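You operate a simulated robot arm through the tools that you are given. There is no shell and no other tool.

Carry out the task below with a simulated robot arm. There is one attempt and no reset: what you move stays moved.

TASK
Light the pit: run the blue plug to the outlet of its own voltage and switch on.
Fine: the drum knob is on HOLD again. Where these are worked on the way, their far stop is far enough and under half their travel is too little: drum knob.

Only the result counts: the job must be done as asked and must still hold three seconds after the hand-in. Knocking over, shifting, dropping, spilling or breaking anything else fails it.

THE ROBOT
A 7-joint arm with a two-finger parallel gripper, fixed in place. Base frame: the origin is on the floor under the middle of its stand, x ahead of it, y to its left, z up; the work surface is at about z = 880. Readings come in mm, degrees, newtons and seconds.
It reaches about 1247 mm from its shoulder. Its first joint turns from -132.0 to 132.0 degrees. Payload 3.91 kg.
The tool frame sits at the grasp point between the pads (the TCP): z along the fingers, y along the line on which they close. The tips reach 30 mm beyond it. Largest opening 110 mm; finger width 20, thickness 10; the body of the gripper, 48 by 112 mm, starts 55 mm behind the TCP.
Orientation is that of the tool frame in the base frame, as a unit quaternion [x, y, z, w]. With the fingers straight down and closing along the base's y, the tool's x points along the base's -x, its y along +y and its z along -z.

THE INTERFACE
- The arm moves only by the tool move_arm. Its arguments are lists of equal length, an entry for each row: "rotation": the turn, a rotation vector about the tool's x, y, z in degrees, a list of three; "linear": the shift along the tool's x, y, z in mm, a list of three; "gripper": the gripper command, from -1 (shut) to 1 (fully open), values between in proportion. In form: {"rotation": [[rx, ry, rz], ...], "linear": [[x, y, z], ...], "gripper": [gripper, ...]}. A call has 1 to 20 rows; each row is the pose to reach, as a shift and turn from the pose commanded when the call began, along the tool's axes at that moment. Each row takes 0.2 s and may step no farther than 50 mm and 8.6 degrees from the row before; otherwise, or with a gripper value out of range, the whole call is refused. Where a pose cannot be reached the arm comes as near as it can. A force on the tool above 40 N (or 10 N above the force at the start of the call, whichever is more), or a blocked arm, ends the call early, and 0.2 s more pass. Each finger travels about 108 mm/s and halts on what it meets, pressing with about 36 N; the grip force reading is that of the motor and also rises with nothing between the fingers. The clock runs only during rows and for 0.2 s after the last one: add rows that repeat a pose to give the fingers time. The reply holds the time, the measured pose of the TCP, the force on the tool along the base axes, the opening and the grip force, in the units named above and with some noise, with the torque about the TCP (base axes, N m) and any sound that the robot's microphone picked up.
- Cameras (640 x 400 px; columns grow to the right, rows downward): "scene" is fixed at [219.6, -650.2, 1485.9]; the picture's right is [0.99, -0.10, 0.00], its down [-0.04, -0.41, -0.91] and it looks along [0.09, 0.91, -0.41] (base axes); focal length 356 px, centre (320, 200). "wrist" rides on the gripper at [72, 17, -103] in the tool frame; the picture's right is [-0.23, 0.97, 0.00], its down [-0.76, -0.18, -0.62] and it looks along [-0.61, -0.14, 0.78] (tool axes); focal length 222 px, centre (320, 200).
- capture(camera): a new picture of that camera. The clock stands still meanwhile.
- probe_pixels(camera, pixels): for up to 12 pixels [column, row] of the newest picture of that camera ("zoom" is the newest enlarged one), the place [x, y, z] in the base frame of the surface seen there, good to about 2 mm. The clock stands still meanwhile.
- close_up(camera, box): a new picture of the part [left, top, right, bottom] of that camera's present view, enlarged. The clock stands still meanwhile.
- finish_job(): hands the job in; it is judged then, once.

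Open the gripper and draw the arm clear of the work before you hand the job in, unless the task says otherwise.

The tools are called after ">>>" as a command line: name --argument value ..., lists and objects as JSON in quotes. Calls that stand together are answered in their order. move_arm: Moves the arm, as the interface text tells. Its arguments: {"type":"object","properties":{"rotation":{"type":"array","items":{"type":"array","items":{"type":"number"}}},"linear":{"type":"array","items":{"type":"array","items":{"type":"number"}}},"gripper":{"type":"array","items":{"type":"number"}}},"required":["rotation","linear","gripper"]} The other tools are called the same way: capture (camera) takes a picture; probe_pixels (camera, pixels) gives the place of the surface under pixels of a picture; close_up (camera, box) takes an enlarged picture of a part of a camera's view; finish_job () hands the job in.

At the start:

```text
clock: 0.0
tcp_pos: [494.5, 507.8, 1242.5]
tool_rot: [0.0, 1.0, 0.0, 0.001]
wrist_force: [0.2, -0.3, -0.3]
torque: [0.01, -0.02, -0.01]
gripper_width: 110.2
grip_force: 0.2
```

scene: 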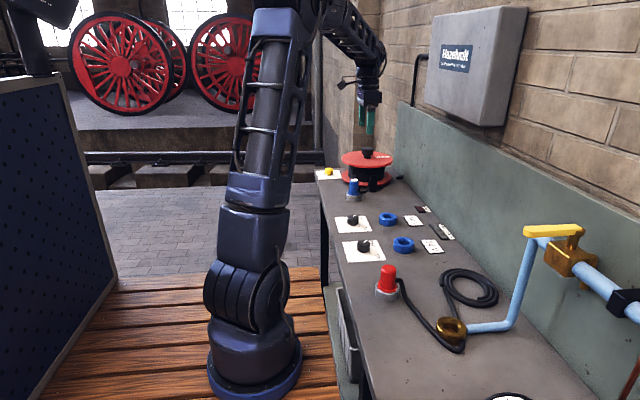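
wrist: 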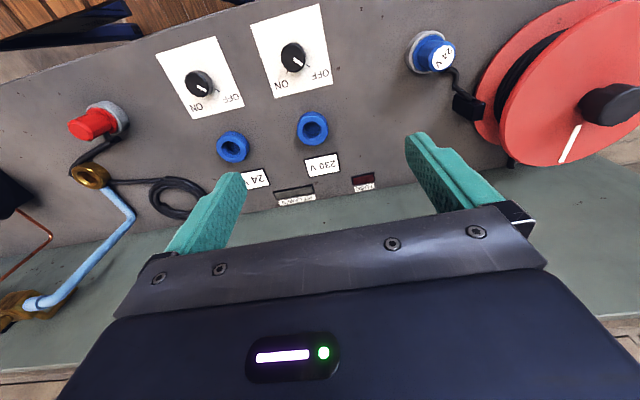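

The first pictures show a blue plug near wrist (435,52), a red drum with a knob near (610,103), and two outlets with rotary switches. I take enlarged views to read the labels.

>>> close_up --camera "wrist" --box '[380, 0, 640, 180]'

>>> close_up --camera "wrist" --box '[150, 0, 400, 220]'

>>> close_up --camera "scene" --box '[310, 130, 470, 270]'

```text
2.22 times, centred on (510, 90) of wrist
```

zoom: 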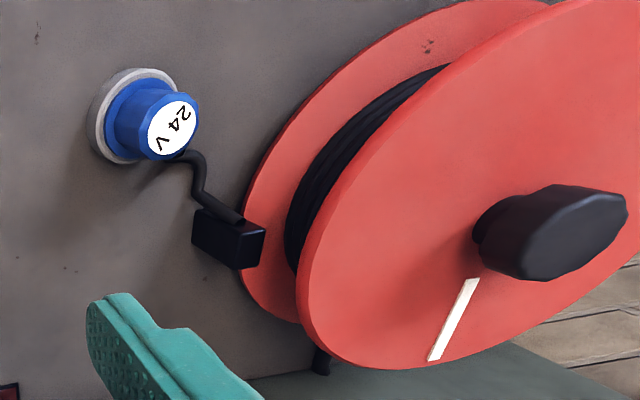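

```text
1.82 times, centred on (275, 110) of wrist
```

zoom: 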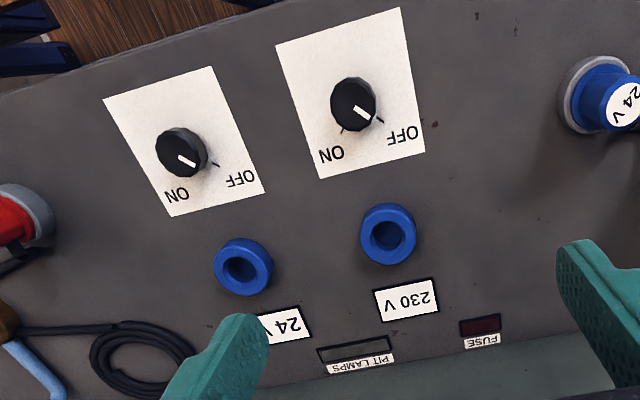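

```text
2.86 times, centred on (390, 200) of scene
```

zoom: 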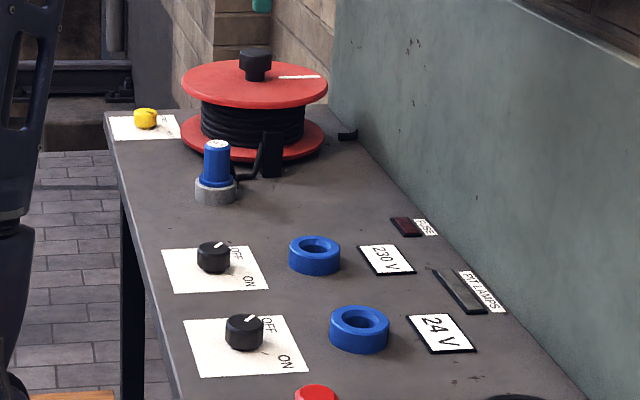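

The plug reads 24 V and the near outlet is marked 24 V. I get coordinates of the visible parts.

>>> capture --camera "scene"

>>> probe_pixels --camera "scene" --pixels '[[328, 171], [335, 176], [368, 151], [354, 182], [353, 197], [352, 218], [363, 245], [388, 214], [403, 238], [413, 221], [433, 246], [440, 231]]'

>>> close_up --camera "scene" --box '[310, 155, 350, 190]'

>>> close_up --camera "scene" --box '[335, 205, 385, 270]'

```text
taken
```

scene: 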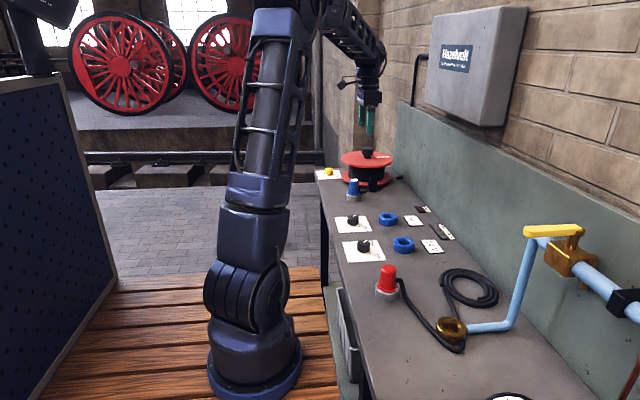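

```text
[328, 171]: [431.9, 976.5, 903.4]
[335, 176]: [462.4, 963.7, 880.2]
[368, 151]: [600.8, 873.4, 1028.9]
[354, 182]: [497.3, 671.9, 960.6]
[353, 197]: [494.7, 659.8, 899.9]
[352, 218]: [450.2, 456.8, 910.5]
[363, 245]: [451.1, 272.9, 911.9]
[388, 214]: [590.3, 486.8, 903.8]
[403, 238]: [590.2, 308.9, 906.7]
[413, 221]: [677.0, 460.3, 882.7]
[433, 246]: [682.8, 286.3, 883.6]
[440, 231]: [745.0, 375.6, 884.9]
```

```text
11.43 times, centred on (330, 172) of scene
```

zoom: 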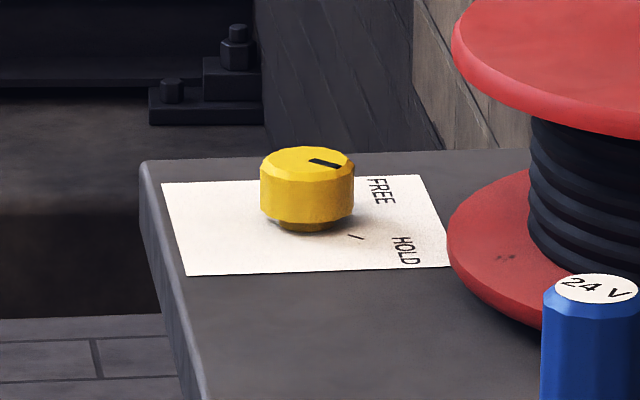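

```text
6.15 times, centred on (360, 238) of scene
```

zoom: 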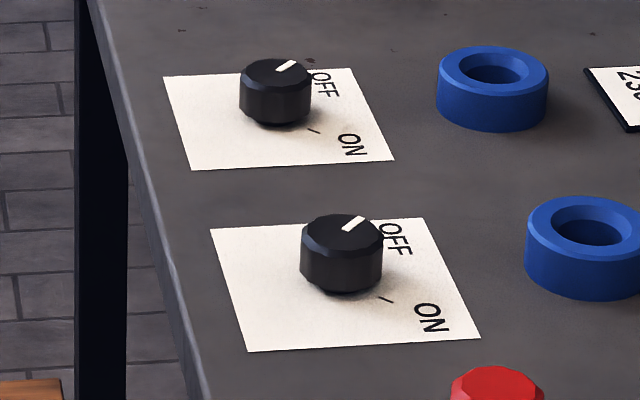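

The yellow knob near (328,171) is the drum knob with FREE/HOLD; I need to see it from above. I move the hand toward it at height for a wrist view.

>>> move_arm --rotation '[[0, 0, 0], [0, 0, 0], [0, 0, 0], [0, 0, 0], [0, 0, 0], [0, 0, 0], [0, 0, 0], [0, 0, 0]]' --linear '[[8, 42, 5], [16, 85, 10], [24, 128, 15], [32, 171, 21], [40, 214, 26], [48, 257, 31], [56, 300, 36], [65, 342, 42]]' --gripper '[1, 1, 1, 1, 1, 1, 1, 1]'

>>> capture --camera "wrist"

>>> capture --camera "scene"

```text
clock: 1.8
tcp_pos: [427.0, 848.4, 1201.0]
tool_rot: [0.0, 1.0, 0.0, 0.001]
wrist_force: [-1.0, -0.4, 1.3]
torque: [0.06, 0.06, 0.0]
gripper_width: 110.0
grip_force: 0.2
```

```text
taken
```

wrist: 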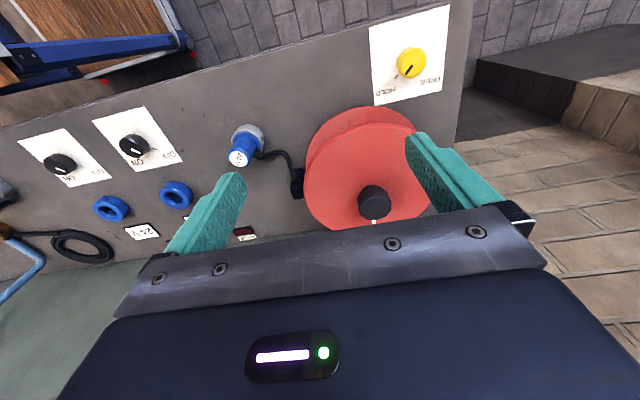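

```text
taken
```

scene: 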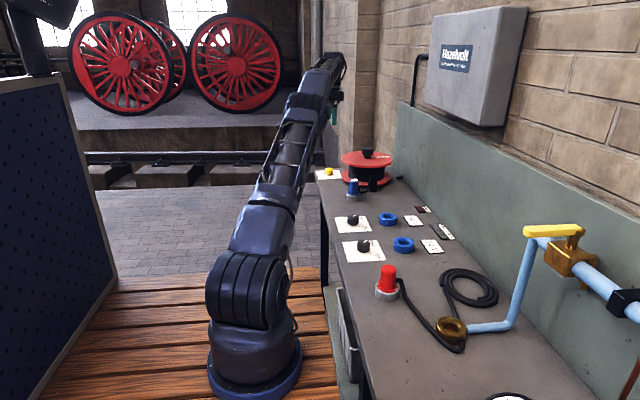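

The knob is at wrist (411,62). I enlarge it along with the drum and the plug.

>>> close_up --camera "wrist" --box '[360, 10, 460, 110]'

>>> probe_pixels --camera "wrist" --pixels '[[411, 62], [402, 72], [391, 88], [430, 75], [374, 195], [245, 140], [238, 159], [297, 183], [340, 120], [320, 200], [262, 153], [132, 142]]'

>>> close_up --camera "wrist" --box '[210, 100, 410, 240]'

```text
4.00 times, centred on (410, 60) of wrist
```

zoom: 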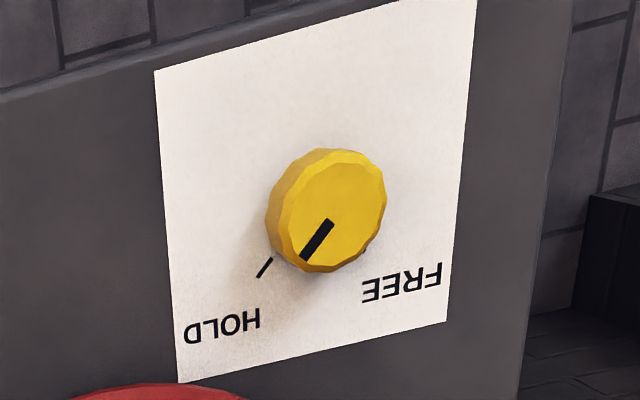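

```text
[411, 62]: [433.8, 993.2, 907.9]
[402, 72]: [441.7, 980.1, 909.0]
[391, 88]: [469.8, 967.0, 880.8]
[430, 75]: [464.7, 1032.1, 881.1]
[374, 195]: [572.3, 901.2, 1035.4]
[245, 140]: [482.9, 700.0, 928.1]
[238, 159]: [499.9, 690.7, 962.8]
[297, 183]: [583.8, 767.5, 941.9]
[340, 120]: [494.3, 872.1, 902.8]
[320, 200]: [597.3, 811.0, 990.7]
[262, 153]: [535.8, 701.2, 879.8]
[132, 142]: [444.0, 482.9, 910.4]
```

```text
2.86 times, centred on (310, 170) of wrist
```

zoom: 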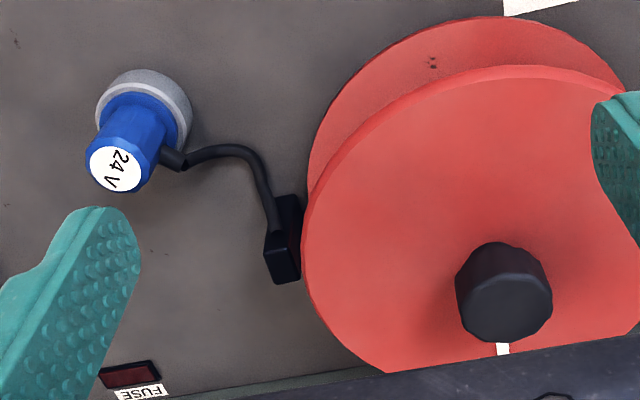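

The mark on the yellow knob is parallel to the HOLD tick, with FREE about 90° counter-clockwise from above. I probe the knob's rim on an enlarged view to find its centre, diameter and the ticks.

>>> close_up --camera "wrist" --box '[360, 10, 460, 110]'

>>> probe_pixels --camera "zoom" --pixels '[[333, 210], [329, 222], [304, 259], [286, 210], [380, 205], [340, 156], [320, 265], [270, 260], [259, 276], [366, 249], [180, 375], [460, 20]]'

```text
4.00 times, centred on (410, 60) of wrist
```

zoom: 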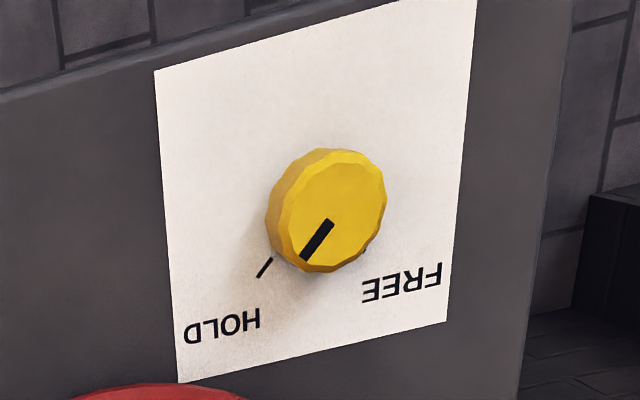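

```text
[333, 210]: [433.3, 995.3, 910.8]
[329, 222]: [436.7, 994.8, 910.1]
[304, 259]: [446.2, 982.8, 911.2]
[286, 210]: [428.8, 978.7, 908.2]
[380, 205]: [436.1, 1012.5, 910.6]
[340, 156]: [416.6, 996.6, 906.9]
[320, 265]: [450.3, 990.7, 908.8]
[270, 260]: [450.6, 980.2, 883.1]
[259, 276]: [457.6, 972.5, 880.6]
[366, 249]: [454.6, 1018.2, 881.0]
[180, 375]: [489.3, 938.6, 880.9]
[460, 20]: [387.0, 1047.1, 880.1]
```

Knob centre is about (433.5, 995), top z 910, diameter about 36 mm; its mark points at -45° (HOLD) and FREE is at +45°. I move above it, turn the tool to -45° and come down to z 1000.

>>> move_arm --rotation '[[0, 0, 7.5], [0, 0, 15], [0, 0, 22.5], [0, 0, 30], [0, 0, 37.5], [0, 0, 45], [0, 0, 45], [0, 0, 45], [0, 0, 45]]' --linear '[[-1, 37, 10], [-2, 74, 25], [-3, 111, 50], [-4, 145, 80], [-4, 145, 110], [-4, 145, 140], [-4, 145, 170], [-4, 145, 200], [-4, 145, 200]]' --gripper '[0.1, 0.1, 0.1, 0.1, 0.1, 0.1, 0.1, 0.1, 0.1]'

>>> capture --camera "wrist"

>>> capture --camera "scene"

```text
clock: 3.8
tcp_pos: [417.7, 915.5, 996.2]
tool_rot: [0.383, 0.924, 0.0, 0.0]
wrist_force: [0.9, 0.1, -0.3]
torque: [0.01, 0.03, 0.0]
gripper_width: 60.6
grip_force: 0.1
out of reach, approached as far as the arm can: row 1, 2, 3, 4, 5, 6, 7, 8, 9
```

```text
taken
```

wrist: 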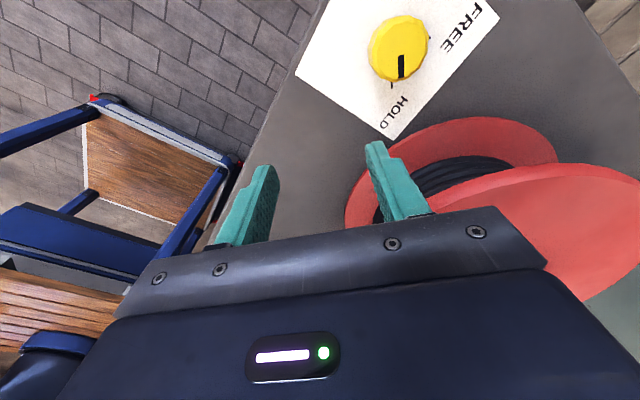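

```text
taken
```

scene: 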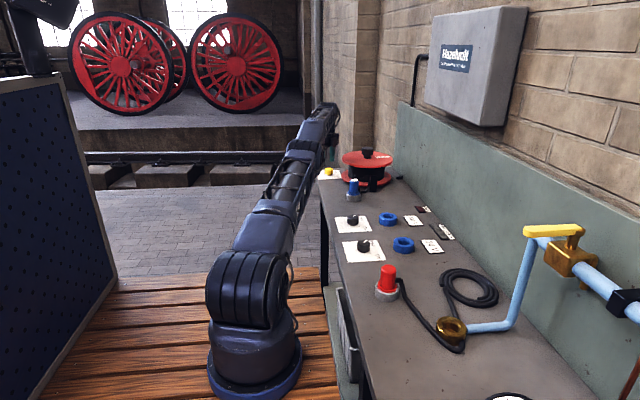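

The knob is out of reach with vertical fingers (stopped at radius about 1006 mm). I will tilt the fingers outward instead; first I raise the hand and yaw it to face radially toward the knob.

>>> move_arm --rotation '[[0, 0, -8.5], [0, 0, -17], [0, 0, -25.5], [0, 0, -34], [0, 0, -42.5], [0, 0, -51], [0, 0, -59.5], [0, 0, -68], [0, 0, -76.5], [0, 0, -85], [0, 0, -93.5], [0, 0, -102], [0, 0, -110], [0, 0, -110]]' --linear '[[0, 0, -30], [0, 0, -60], [0, 0, -100], [0, -20, -100], [0, -40, -100], [0, -60, -100], [0, -60, -100], [0, -60, -100], [0, -60, -100], [0, -60, -100], [0, -60, -100], [0, -60, -100], [0, -60, -100], [0, -60, -100]]' --gripper '[0.1, 0.1, 0.1, 0.1, 0.1, 0.1, 0.1, 0.1, 0.1, 0.1, 0.1, 0.1, 0.1, 0.1]'

>>> capture --camera "wrist"

```text
clock: 6.8
tcp_pos: [376.8, 874.8, 1100.5]
tool_rot: [-0.538, 0.843, 0.0, 0.0]
wrist_force: [0.1, -0.2, 0.1]
torque: [0.01, -0.01, 0.0]
gripper_width: 60.3
grip_force: 0.1
out of reach, approached as far as the arm can: row 1, 2, 3, 4
```

```text
taken
```

wrist: 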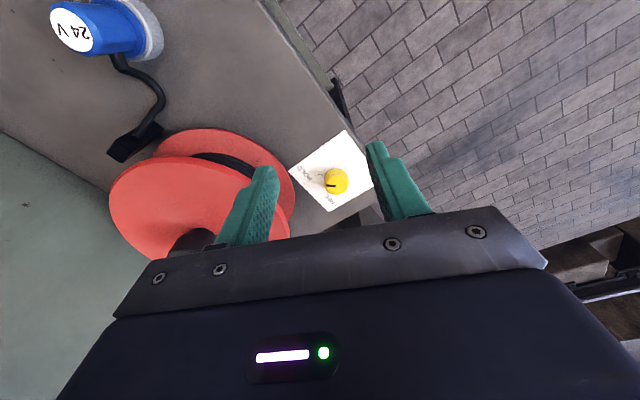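

Now facing radially (yaw 65°). I tilt the fingers 30° outward while moving to a pre-grasp point behind the knob.

>>> move_arm --rotation '[[0, -7.5, 0], [0, -15, 0], [0, -22.5, 0], [0, -30, 0], [0, -30, 0], [0, -30, 0]]' --linear '[[-15, 0, 15], [-30, 0, 40], [-50, -1, 65], [-70, -2, 90], [-82.5, -2, 115], [-82.5, -2, 115]]' --gripper '[0.1, 0.1, 0.1, 0.1, 0.1, 0.1]'

>>> capture --camera "wrist"

>>> capture --camera "scene"

```text
clock: 8.2
tcp_pos: [412.8, 947.1, 984.7]
tool_rot: [-0.518, 0.815, 0.139, 0.219]
wrist_force: [-0.5, -0.3, 0.4]
torque: [0.04, 0.0, -0.01]
gripper_width: 60.0
grip_force: 0.1
```

```text
taken
```

wrist: 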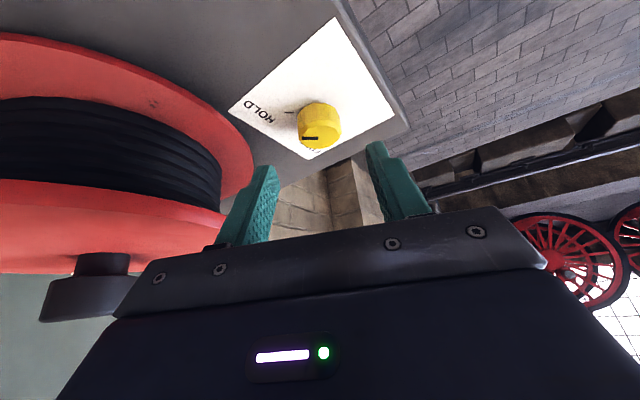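

```text
taken
```

scene: 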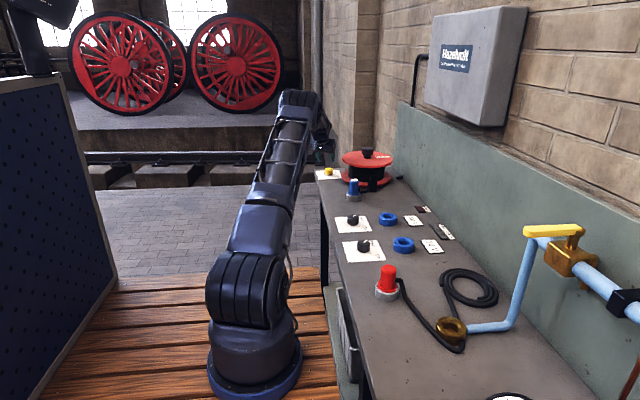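

Tilt worked. I probe the drum's edges and the knob from this nearer view to fix clearances.

>>> probe_pixels --camera "wrist" --pixels '[[245, 150], [240, 180], [215, 220], [223, 195], [160, 225], [100, 290], [215, 190], [318, 125], [304, 127], [335, 118], [316, 142], [345, 20]]'

>>> close_up --camera "wrist" --box '[220, 60, 420, 190]'

```text
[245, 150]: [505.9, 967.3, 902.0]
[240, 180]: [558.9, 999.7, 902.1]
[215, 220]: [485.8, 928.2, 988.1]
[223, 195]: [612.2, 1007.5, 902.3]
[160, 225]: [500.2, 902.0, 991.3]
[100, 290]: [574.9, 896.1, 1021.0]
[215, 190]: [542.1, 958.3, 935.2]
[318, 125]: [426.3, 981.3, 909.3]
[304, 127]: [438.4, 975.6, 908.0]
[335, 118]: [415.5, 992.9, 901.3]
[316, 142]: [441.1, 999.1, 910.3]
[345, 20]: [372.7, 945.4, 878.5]
```

```text
3.08 times, centred on (320, 125) of wrist
```

zoom: 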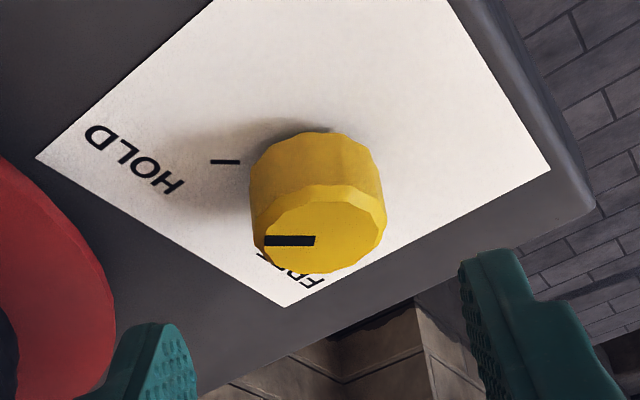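

Drum centre is about (603, 865), radius about 140, so I keep the hand on the far side of it. I yaw the tilted hand by -45° around the vertical to prepare the first turning stroke.

>>> move_arm --rotation '[[3.75, 0, 6.5], [7.5, 0, 13], [11.25, 0, 19.5], [15, 0, 26], [18.75, 0, 32.5], [22.5, 0, 39], [22.5, 0, 39]]' --linear '[[-2, 5.5, 2.8], [-4.2, 11, 5.6], [-6.3, 16.4, 8.4], [-8.4, 22, 11.2], [-10.5, 27.3, 14], [-12.7, 32.8, 16.7], [-12.7, 32.8, 16.7]]' --gripper '[0.1, 0.1, 0.1, 0.1, 0.1, 0.1, 0.1]'

>>> capture --camera "wrist"

```text
clock: 9.8
tcp_pos: [391.7, 980.3, 975.6]
tool_rot: [-0.167, 0.952, 0.044, 0.254]
wrist_force: [0.5, -0.2, -0.1]
torque: [0.0, 0.0, -0.03]
gripper_width: 60.2
grip_force: 0.0
```

```text
taken
```

wrist: 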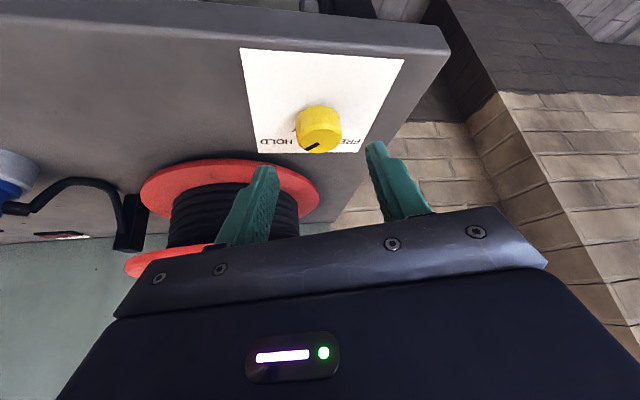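

The knob lies on the finger axis at (320,130) as wanted. I advance 69 mm along the fingers so the pads straddle the knob.

>>> move_arm --rotation '[[0, 0, 0], [0, 0, 0], [0, 0, 0], [0, 0, 0], [0, 0, 0]]' --linear '[[0, 0, 20], [0, 0, 40], [0, 0, 55], [0, 0, 69], [0, 0, 69]]' --gripper '[0.1, 0.1, 0.1, 0.1, 0.1]'

>>> capture --camera "wrist"

>>> close_up --camera "scene" --box '[290, 120, 410, 210]'

```text
clock: 11.0
tcp_pos: [420.5, 980.4, 916.4]
tool_rot: [-0.167, 0.951, 0.045, 0.255]
wrist_force: [-0.2, -0.5, -0.7]
torque: [0.0, 0.03, -0.01]
gripper_width: 60.7
grip_force: 0.2
out of reach, approached as far as the arm can: row 2, 3, 4, 5
```

```text
taken
```

wrist: 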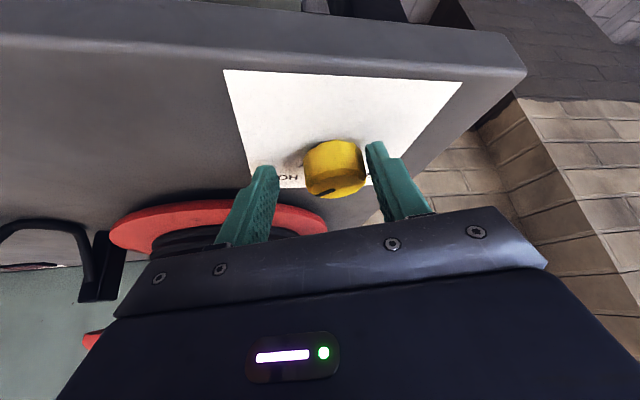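

```text
4.44 times, centred on (350, 165) of scene
```

zoom: 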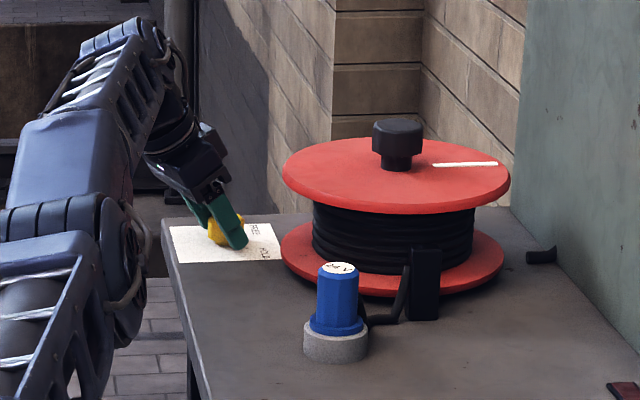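

At this tilt the arm falls 10 mm short and the knob sits off-centre. I back off and increase the tilt to 45°.

>>> move_arm --rotation '[[0, 0, 0], [0, 0, 0], [0, -7.5, 0], [0, -15, 0], [0, -15, 0]]' --linear '[[0, 0, -25], [0, 0, -45], [10, 5, -52], [16.1, 9.3, -56.6], [16.1, 9.3, -56.6]]' --gripper '[0.1, 0.1, 0.1, 0.1, 0.1]'

>>> capture --camera "wrist"

```text
clock: 12.2
tcp_pos: [381.4, 1003.6, 960.2]
tool_rot: [-0.159, 0.91, 0.066, 0.377]
wrist_force: [-0.1, 0.3, -1.2]
torque: [0.0, 0.02, -0.01]
gripper_width: 60.4
grip_force: 0.1
out of reach, approached as far as the arm can: row 2, 3, 4, 5
```

```text
taken
```

wrist: 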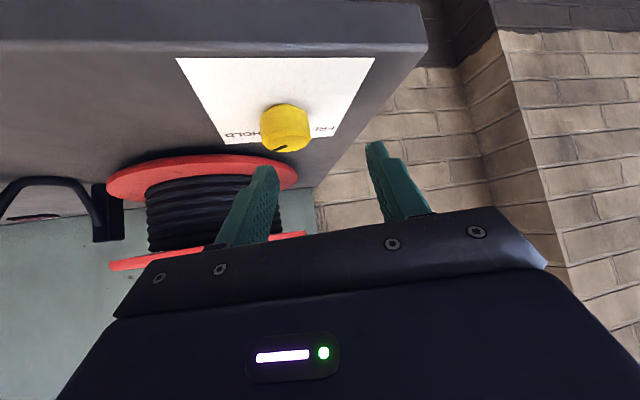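

The arm settled 17–29 mm off, so this yaw/tilt hits a joint limit rather than distance. I switch to a yaw nearer radial (-22°) with 35° tilt and shorter strokes.

>>> move_arm --rotation '[[-4, 2.5, -4.7], [-8, 5, -9.4], [-12, 7.5, -14.1], [-15.9, 10, -18.9], [-15.9, 10, -18.9]]' --linear '[[-2, -12, -1], [-3, -24, -1], [-4, -35, -1], [-5.8, -45, -1], [-5.8, -45, -1]]' --gripper '[0.1, 0.1, 0.1, 0.1, 0.1]'

>>> capture --camera "wrist"

```text
clock: 13.4
tcp_pos: [410.3, 1023.6, 971.0]
tool_rot: [-0.361, 0.883, 0.113, 0.277]
wrist_force: [-0.1, 0.1, -0.5]
torque: [-0.01, -0.03, 0.01]
gripper_width: 60.6
grip_force: 0.0
out of reach, approached as far as the arm can: row 1, 2, 3, 4, 5
```

```text
taken
```

wrist: 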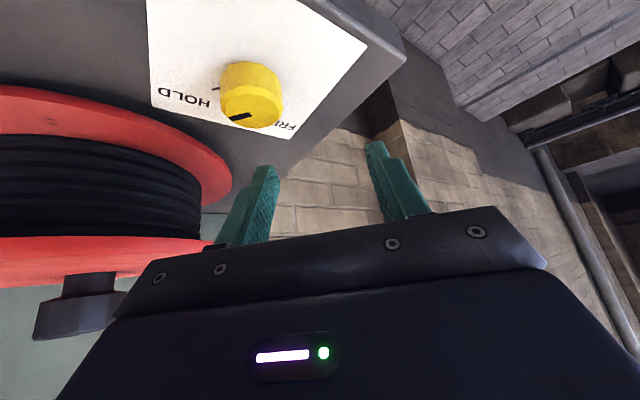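

The arm has drifted outward (y 1023) instead of reaching the commanded point. I look at the scene to understand the arm's configuration.

>>> close_up --camera "scene" --box '[190, 60, 410, 400]'

>>> close_up --camera "scene" --box '[290, 100, 410, 210]'

```text
1.18 times, centred on (300, 230) of scene
```

zoom: 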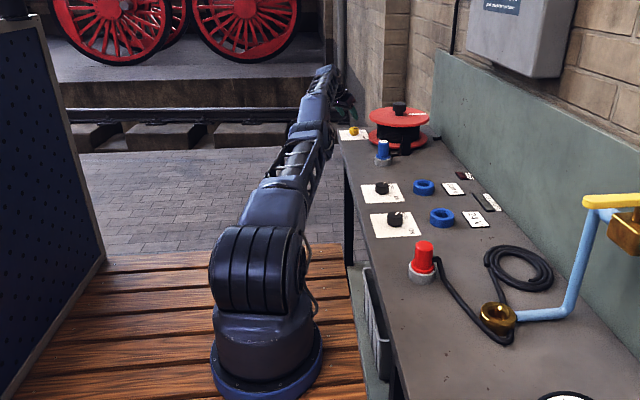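

```text
3.64 times, centred on (350, 155) of scene
```

zoom: 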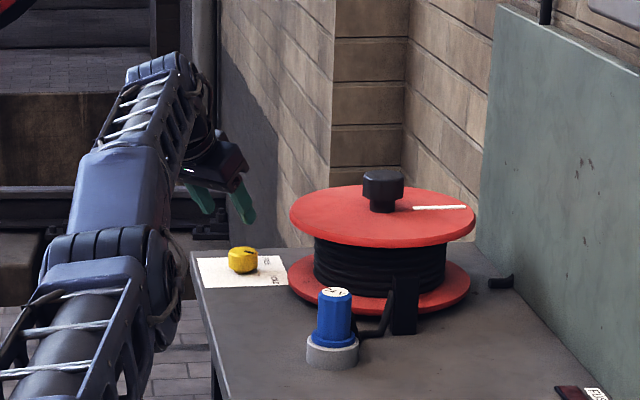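

The arm looks almost stretched out with the elbow near straight. I pull the hand back and up to recover a well-conditioned configuration.

>>> move_arm --rotation '[[0, 0, 0], [0, 0, 0], [0, 0, 0], [0, 0, 0], [0, 0, 0]]' --linear '[[11, -7, -32], [23, -14, -65], [35, -22, -98], [46.5, -29, -130], [46.5, -29, -130]]' --gripper '[0.1, 0.1, 0.1, 0.1, 0.1]'

>>> close_up --camera "scene" --box '[190, 60, 410, 400]'

```text
clock: 14.6
tcp_pos: [364.8, 1017.4, 1066.1]
tool_rot: [-0.362, 0.883, 0.114, 0.277]
wrist_force: [-0.1, -0.2, 0.8]
torque: [0.02, 0.04, 0.01]
gripper_width: 60.4
grip_force: 0.0
out of reach, approached as far as the arm can: row 1, 2, 3, 4, 5
```

```text
1.18 times, centred on (300, 230) of scene
```

zoom: 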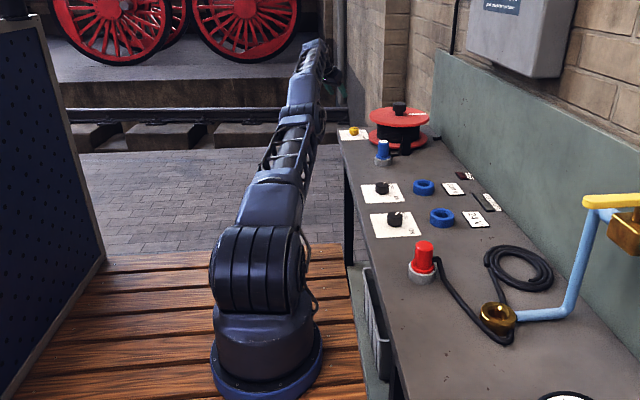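

The arm is fully straight and the command isn't bending it yet. I hold the same commanded pose for some rows to see whether it converges.

>>> move_arm --rotation '[[0, 0, 0], [0, 0, 0], [0, 0, 0], [0, 0, 0], [0, 0, 0]]' --linear '[[0, 0, 0], [0, 0, 0], [0, 0, 0], [0, 0, 0], [0, 0, 0]]' --gripper '[0.1, 0.1, 0.1, 0.1, 0.1]'

```text
clock: 15.8
tcp_pos: [365.7, 1017.1, 1066.2]
tool_rot: [-0.362, 0.883, 0.114, 0.277]
wrist_force: [-0.4, 0.4, 0.0]
torque: [-0.02, 0.02, -0.01]
gripper_width: 60.5
grip_force: 0.1
```

With zero shift nothing is flagged, so the reference is the reached pose and the solver is simply stuck at a straight elbow. A downward move should bend the elbow the right way, so I go down 60 mm and then inward.

>>> move_arm --rotation '[[0, 0, 0], [0, 0, 0], [0, 0, 0], [0, 0, 0], [0, 0, 0], [0, 0, 0]]' --linear '[[11.5, 0, 16.4], [23, 0, 32.8], [34.4, 0, 49.1], [46, -14, 41], [57.4, -28.5, 33], [57.4, -28.5, 33]]' --gripper '[0.1, 0.1, 0.1, 0.1, 0.1, 0.1]'

>>> close_up --camera "scene" --box '[190, 60, 410, 400]'

```text
clock: 17.2
tcp_pos: [367.5, 1025.2, 1007.8]
tool_rot: [-0.361, 0.883, 0.114, 0.276]
wrist_force: [0.2, 0.1, 0.0]
torque: [0.0, -0.01, 0.03]
gripper_width: 60.4
grip_force: 0.1
out of reach, approached as far as the arm can: row 1, 2, 3, 4, 5, 6
```

```text
1.18 times, centred on (300, 230) of scene
```

zoom: 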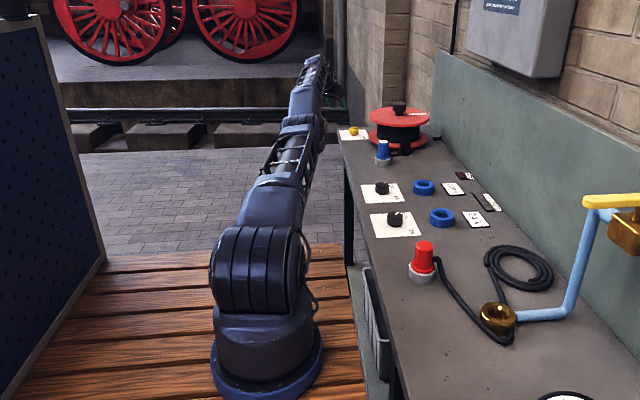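

The arm seems to have slipped through the straight position to the wrong elbow side. I push outward to full stretch, then down and inward so the elbow can fold the right way.

>>> move_arm --rotation '[[0, 0, 0], [0, 0, 0], [0, 0, 0], [0, 0, 0], [0, 0, 0], [0, 0, 0], [0, 0, 0]]' --linear '[[-16, 9.4, 7.6], [-31.9, 18.7, 15.3], [-31.9, 18.7, 15.3], [-3.2, 18.7, 56], [25, 2, 43], [52.6, -14, 29.5], [52.6, -14, 29.5]]' --gripper '[0.1, 0.1, 0.1, 0.1, 0.1, 0.1, 0.1]'

>>> close_up --camera "scene" --box '[190, 60, 410, 400]'

```text
clock: 18.8
tcp_pos: [366.3, 1031.3, 957.8]
tool_rot: [-0.361, 0.883, 0.114, 0.276]
wrist_force: [0.8, 0.0, 1.1]
torque: [0.01, 0.02, -0.04]
gripper_width: 60.5
grip_force: 0.1
out of reach, approached as far as the arm can: row 1, 2, 3, 4, 6, 7
```

```text
1.18 times, centred on (300, 230) of scene
```

zoom: 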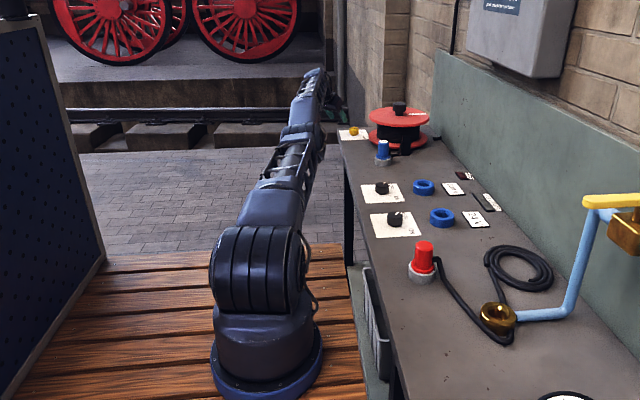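

Row 5 was reachable but further in was not, which fits the elbow being on the wrong side with a small limit. I go up along the boundary, stretch gently, then swing down quickly and inward to fold the elbow upward.

>>> move_arm --rotation '[[0, 0, 0], [0, 0, 0], [0, 0, 0], [0, 0, 0], [0, 0, 0], [0, 0, 0], [0, 0, 0], [0, 0, 0], [0, 0, 0]]' --linear '[[-20.8, -1.4, -34.3], [-41.6, -2.8, -68.5], [-62.4, -4.2, -102.9], [-69.6, 0.6, -97.8], [-69.6, 0.6, -97.8], [-33.3, -6.4, -68.2], [3.7, -13.7, -39.2], [21.7, -25.6, -51.8], [21.7, -25.6, -51.8]]' --gripper '[0.1, 0.1, 0.1, 0.1, 0.1, 0.1, 0.1, 0.1, 0.1]'

>>> close_up --camera "scene" --box '[190, 60, 410, 400]'

```text
clock: 20.8
tcp_pos: [357.9, 1027.9, 988.5]
tool_rot: [-0.362, 0.883, 0.115, 0.277]
wrist_force: [0.0, -0.7, 0.0]
torque: [0.02, -0.01, 0.01]
gripper_width: 60.4
grip_force: 0.0
out of reach, approached as far as the arm can: row 3, 4, 5, 6, 7, 8, 9
```

```text
1.18 times, centred on (300, 230) of scene
```

zoom: 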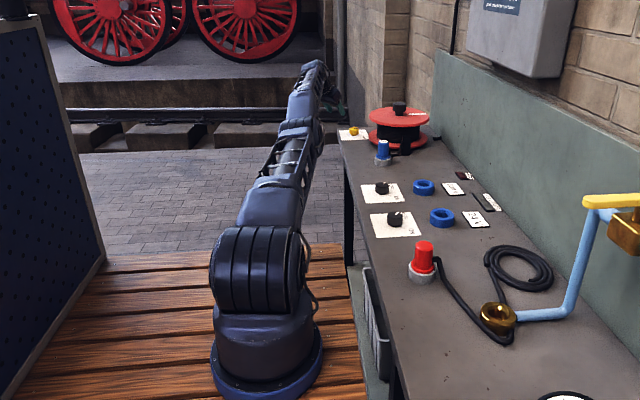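

Still stuck. I look at the arm's shape closely to work out which joints are where.

>>> close_up --camera "scene" --box '[200, 210, 330, 400]'

>>> close_up --camera "scene" --box '[240, 90, 360, 220]'

>>> capture --camera "wrist"

```text
2.11 times, centred on (265, 305) of scene
```

zoom: 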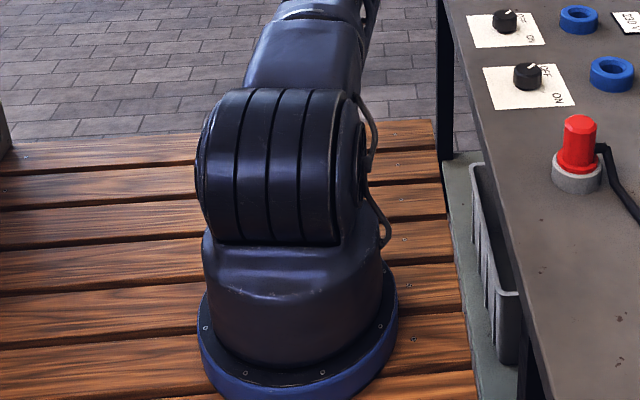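

```text
3.08 times, centred on (300, 155) of scene
```

zoom: 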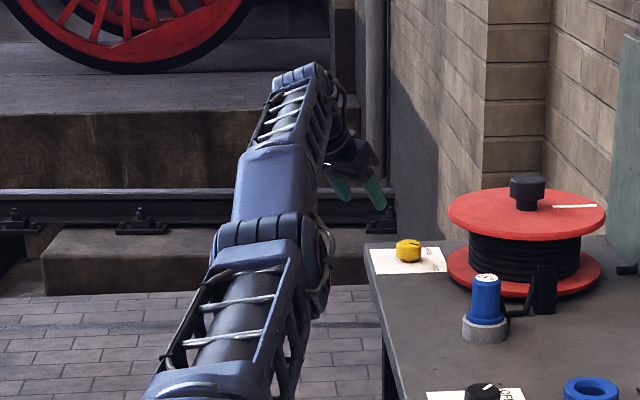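

```text
taken
```

wrist: 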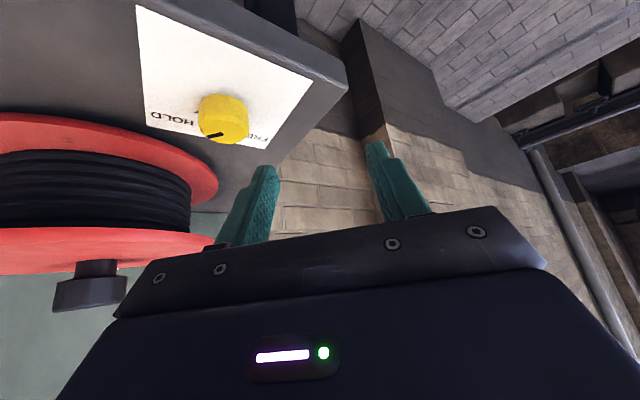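

I probe points on the arm itself (shoulder, elbow ribs, wrist hinge) to learn its geometry.

>>> probe_pixels --camera "zoom" --pixels '[[220, 310], [265, 232], [300, 232], [232, 236], [270, 170], [290, 110], [300, 75], [280, 80], [318, 70], [340, 110], [350, 155], [330, 230]]'

>>> close_up --camera "scene" --box '[200, 210, 330, 400]'

>>> probe_pixels --camera "zoom" --pixels '[[275, 95], [275, 130], [275, 165], [275, 200], [275, 240], [215, 165], [340, 165], [275, 330], [300, 375], [300, 60]]'

```text
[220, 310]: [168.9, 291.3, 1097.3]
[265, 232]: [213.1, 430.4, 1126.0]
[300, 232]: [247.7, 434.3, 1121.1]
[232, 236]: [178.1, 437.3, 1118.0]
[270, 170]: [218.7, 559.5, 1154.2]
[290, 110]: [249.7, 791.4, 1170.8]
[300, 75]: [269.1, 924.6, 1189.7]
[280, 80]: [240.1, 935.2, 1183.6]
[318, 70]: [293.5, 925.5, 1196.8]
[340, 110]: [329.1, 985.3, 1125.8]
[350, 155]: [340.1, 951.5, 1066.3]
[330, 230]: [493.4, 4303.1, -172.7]
```

```text
2.11 times, centred on (265, 305) of scene
```

zoom: 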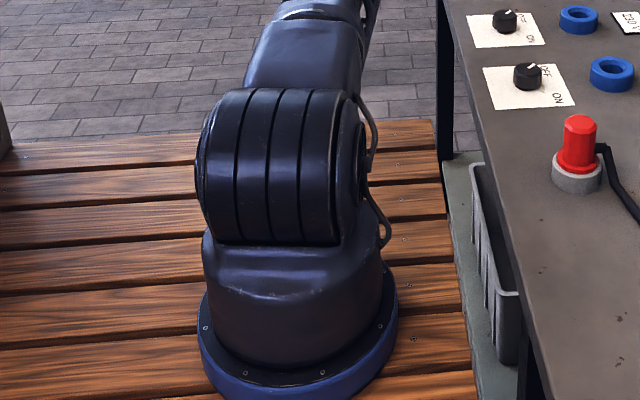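

```text
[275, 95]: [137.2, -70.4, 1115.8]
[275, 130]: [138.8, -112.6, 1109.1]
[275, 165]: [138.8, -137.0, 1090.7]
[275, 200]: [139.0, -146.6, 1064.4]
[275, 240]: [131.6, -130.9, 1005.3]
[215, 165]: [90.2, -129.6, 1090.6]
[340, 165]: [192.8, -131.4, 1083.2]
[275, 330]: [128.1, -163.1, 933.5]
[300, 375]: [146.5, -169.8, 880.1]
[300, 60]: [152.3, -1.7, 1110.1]
```

The probes place the shoulder near (138,-70,1050), straight reach to the wrist about 1035, hand length 200, and the elbow slightly below the line, i.e. on its wrong side. Pitching the hand from outward to vertical with the wrist on the boundary should drive the elbow back up, so I do that and then draw inward.

>>> move_arm --rotation '[[0, 7.5, 0], [0, 15, 0], [0, 22.5, 0], [0, 30, 0], [0, 37.5, 0], [0, 45, 0], [0, 45, 0], [0, 45, 0], [0, 45, 0]]' --linear '[[24.1, 2, -0.6], [49.7, 2, -5.8], [74.5, 2, -14], [97.9, 2, -25.8], [119.6, 2, -40.3], [139.4, 2, -57.5], [151.6, -13.2, -74.5], [169.7, -37.5, -103], [169.7, -37.5, -103]]' --gripper '[0.1, 0.1, 0.1, 0.1, 0.1, 0.1, 0.1, 0.1, 0.1]'

>>> capture --camera "scene"

```text
clock: 22.8
tcp_pos: [252.4, 918.7, 983.4]
tool_rot: [-0.378, 0.921, -0.034, -0.082]
wrist_force: [-0.2, 0.2, 0.6]
torque: [0.0, 0.0, -0.02]
gripper_width: 60.6
grip_force: 0.1
out of reach, approached as far as the arm can: row 2, 3, 4, 5, 6, 7, 8, 9
```

```text
taken
```

scene: 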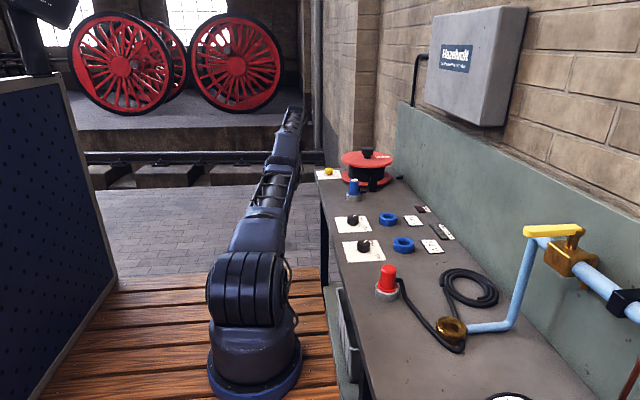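

Still stuck at the boundary. I take close-ups of elbow and wrist hinge and probe along them to determine which side the elbow is bent.

>>> close_up --camera "scene" --box '[240, 90, 340, 220]'

>>> close_up --camera "scene" --box '[255, 95, 325, 140]'

```text
3.08 times, centred on (290, 155) of scene
```

zoom: 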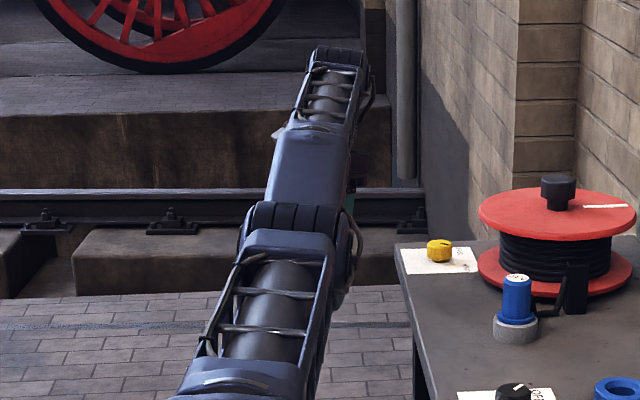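

```text
8.89 times, centred on (290, 118) of scene
```

zoom: 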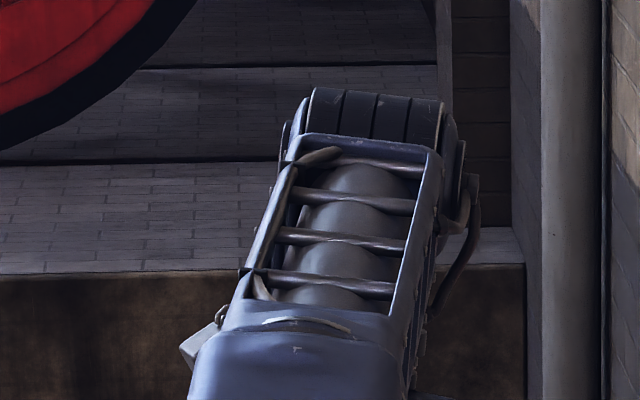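

I probe along the upper arm, elbow and forearm top surfaces in the scene picture.

>>> probe_pixels --camera "scene" --pixels '[[252, 240], [256, 228], [259, 215], [277, 169], [282, 163], [282, 158], [286.8, 151.8], [287.4, 142], [289.4, 135.5], [291, 130], [296.2, 109.5], [296.2, 106.8]]'

>>> capture --camera "wrist"

```text
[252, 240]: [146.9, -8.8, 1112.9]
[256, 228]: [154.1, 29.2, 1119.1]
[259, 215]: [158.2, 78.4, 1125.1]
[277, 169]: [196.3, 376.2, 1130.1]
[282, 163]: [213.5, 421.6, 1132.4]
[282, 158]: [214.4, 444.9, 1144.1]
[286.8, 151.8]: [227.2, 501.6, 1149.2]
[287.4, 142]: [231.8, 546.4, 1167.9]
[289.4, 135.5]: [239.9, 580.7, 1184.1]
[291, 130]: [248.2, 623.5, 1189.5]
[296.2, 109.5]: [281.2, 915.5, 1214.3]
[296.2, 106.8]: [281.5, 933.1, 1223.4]
```

```text
taken
```

wrist: 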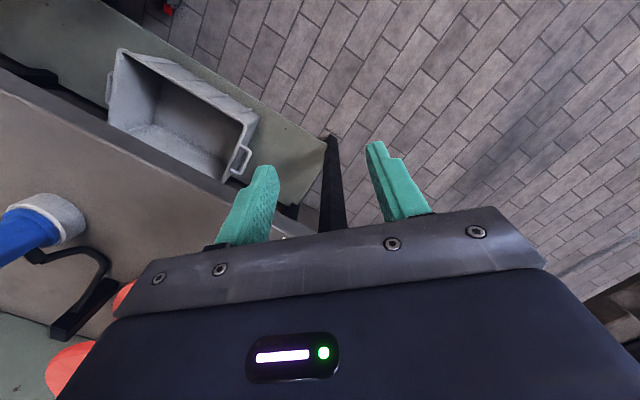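

The forearm rises relative to the upper arm, confirming the elbow is a few degrees on the wrong side. I first yaw the hand into the arm's plane, then pitch up and stretch to exactly straight before pitching down.

>>> move_arm --rotation '[[1.3, 0, -7.4], [2.6, 0, -14.8], [3.9, 0, -22.1], [5.2, 0, -29.5], [6.5, 0, -36.9], [6.5, 0, -36.9]]' --linear '[[-1, -4, 0], [-3, -8, 0], [-4, -13, -1], [-6, -17, -1], [-7.1, -21.2, -1.2], [-7.1, -21.2, -1.2]]' --gripper '[0.1, 0.1, 0.1, 0.1, 0.1, 0.1]'

```text
clock: 24.2
tcp_pos: [269.9, 908.3, 983.4]
tool_rot: [-0.655, 0.751, -0.057, -0.067]
wrist_force: [-0.5, -0.2, 0.4]
torque: [0.0, 0.0, 0.03]
gripper_width: 60.7
grip_force: 0.1
```

Yaw is now in the arm's plane. Next I pitch up to 35° and push outward to full stretch.

>>> move_arm --rotation '[[0, -7.5, 0], [0, -15, 0], [0, -22.5, 0], [0, -30, 0], [0, -37.5, 0], [0, -45, 0], [0, -45, 0], [0, -45, 0], [0, -45, 0]]' --linear '[[-26.1, 0, -1.7], [-51.8, 0, -6.8], [-76.5, 0, -15.2], [-100, 0, -26.8], [-121.8, 0, -41.3], [-141.4, 0, -58.6], [-155, 0, -63], [-165.3, 0, -66], [-165.3, 0, -66]]' --gripper '[0.1, 0.1, 0.1, 0.1, 0.1, 0.1, 0.1, 0.1, 0.1]'

```text
clock: 26.2
tcp_pos: [292.3, 1060.7, 1018.3]
tool_rot: [-0.626, 0.72, 0.197, 0.225]
wrist_force: [0.4, 0.9, -0.5]
torque: [0.0, 0.02, -0.01]
gripper_width: 60.2
grip_force: 0.0
out of reach, approached as far as the arm can: row 2, 3, 4, 5, 6, 7, 8, 9
```

The wrist is now 4.6 mm further out, so the elbow is straight. From this state I pitch the hand down in full steps with the wrist fixed, then draw inward.

>>> move_arm --rotation '[[0, 8.5, 0], [0, 17, 0], [0, 25.5, 0], [0, 34, 0], [0, 42.5, 0], [0, 51, 0], [0, 51, 0], [0, 51, 0], [0, 51, 0]]' --linear '[[29.6, 0, -2.2], [58.9, 0, -8.9], [87.4, 0, -20.2], [115.3, 0, -36], [144, 0, -57.1], [177.6, 0, -85.6], [199.8, 0, -97.2], [226.4, 0, -111], [226.4, 0, -111]]' --gripper '[0.1, 0.1, 0.1, 0.1, 0.1, 0.1, 0.1, 0.1, 0.1]'

```text
clock: 28.2
tcp_pos: [267.6, 887.2, 987.7]
tool_rot: [-0.65, 0.747, -0.091, -0.108]
wrist_force: [0.0, 0.4, 0.2]
torque: [-0.01, -0.02, 0.02]
gripper_width: 60.5
grip_force: 0.1
out of reach, approached as far as the arm can: row 5, 6, 7, 8, 9
```

Rows with small inward shifts were reachable but further ones not. I check which side the elbow is on now.

>>> capture --camera "scene"

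>>> close_up --camera "scene" --box '[200, 90, 360, 330]'

>>> probe_pixels --camera "scene" --pixels '[[252, 240], [256, 228], [259, 215], [276, 171], [282, 163], [282, 158], [286.8, 151.8], [287.4, 142], [289.4, 135.5], [291, 130], [296.2, 109.5], [296.2, 107]]'

```text
taken
```

scene: 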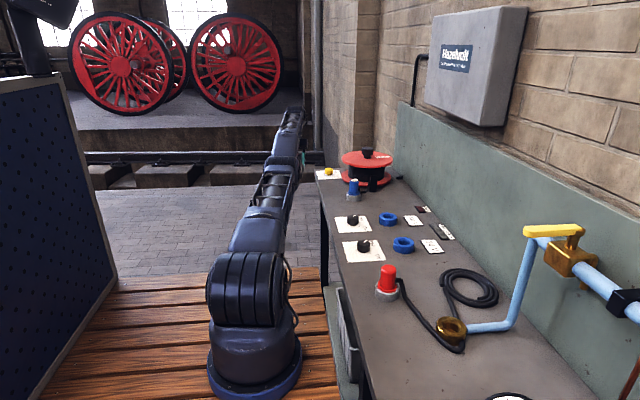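

```text
1.67 times, centred on (280, 210) of scene
```

zoom: 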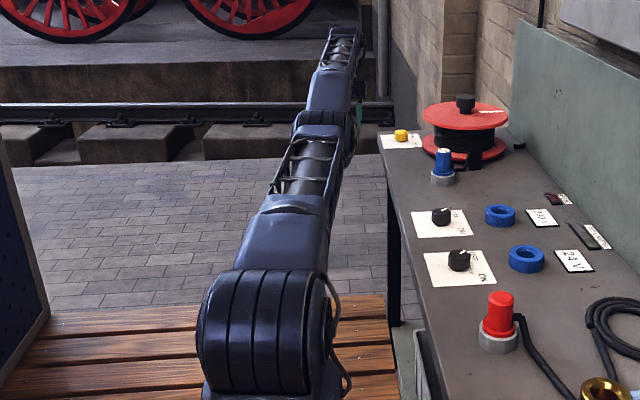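

```text
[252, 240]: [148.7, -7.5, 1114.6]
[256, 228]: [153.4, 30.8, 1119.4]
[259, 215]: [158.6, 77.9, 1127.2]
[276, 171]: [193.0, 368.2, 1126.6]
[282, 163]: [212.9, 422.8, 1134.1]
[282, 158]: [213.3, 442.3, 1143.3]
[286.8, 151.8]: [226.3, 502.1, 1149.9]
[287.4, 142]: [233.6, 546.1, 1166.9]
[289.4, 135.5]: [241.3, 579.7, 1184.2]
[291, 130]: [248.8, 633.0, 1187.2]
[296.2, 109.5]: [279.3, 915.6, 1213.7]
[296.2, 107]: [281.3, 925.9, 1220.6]
```

The elbow is below the line. Since the side taken after a stretch depends on the overshoot, I alternate outward pushes of different size with inward pulls in free air and watch which inward rows become reachable.

>>> move_arm --rotation '[[0, 0, 0], [0, 0, 0], [0, 0, 0], [0, 0, 0], [0, 0, 0], [0, 0, 0], [0, 0, 0], [0, 0, 0], [0, 0, 0], [0, 0, 0], [0, 0, 0], [0, 0, 0]]' --linear '[[-7.3, 0, -3.2], [27.5, 0, 12], [-11, 0, -4.8], [27.5, 0, 12], [-14.7, 0, -6.4], [27.5, 0, 12], [-18.3, 0, -8], [27.5, 0, 12], [-5.5, 0, -2.4], [27.5, 0, 12], [-9.2, 0, -4], [27.5, 0, 12]]' --gripper '[0.1, 0.1, 0.1, 0.1, 0.1, 0.1, 0.1, 0.1, 0.1, 0.1, 0.1, 0.1]'

```text
clock: 30.8
tcp_pos: [267.8, 889.3, 989.0]
tool_rot: [-0.65, 0.747, -0.091, -0.106]
wrist_force: [-0.2, -0.1, -0.1]
torque: [-0.04, 0.03, -0.04]
gripper_width: 60.3
grip_force: 0.0
out of reach, approached as far as the arm can: row 1, 2, 3, 4, 5, 6, 7, 8, 9, 10, 11, 12
```

All rows stayed stuck. I now pitch the hand further down so the wrist joint reaches its own limit, which should force the elbow to bend downward-forward, the right way.

>>> move_arm --rotation '[[0, 8.5, 0], [0, 17, 0], [0, 25.5, 0], [0, 34, 0], [0, 42.5, 0], [0, 42.5, 0], [0, 42.5, 0]]' --linear '[[26.9, 0, -3.4], [55.8, 0, -9.9], [83.4, 0, -20.7], [109.1, 0, -35.4], [144.3, 0, -48.5], [171.7, 0, -36.5], [171.7, 0, -36.5]]' --gripper '[0.1, 0.1, 0.1, 0.1, 0.1, 0.1, 0.1]'

```text
clock: 32.4
tcp_pos: [263.0, 688.4, 1062.9]
tool_rot: [-0.588, 0.701, -0.281, -0.289]
wrist_force: [-0.9, -1.2, 2.2]
torque: [0.23, -0.04, 0.03]
gripper_width: 60.5
grip_force: 0.2
out of reach, approached as far as the arm can: row 1, 2, 3, 4, 5, 6, 7
```

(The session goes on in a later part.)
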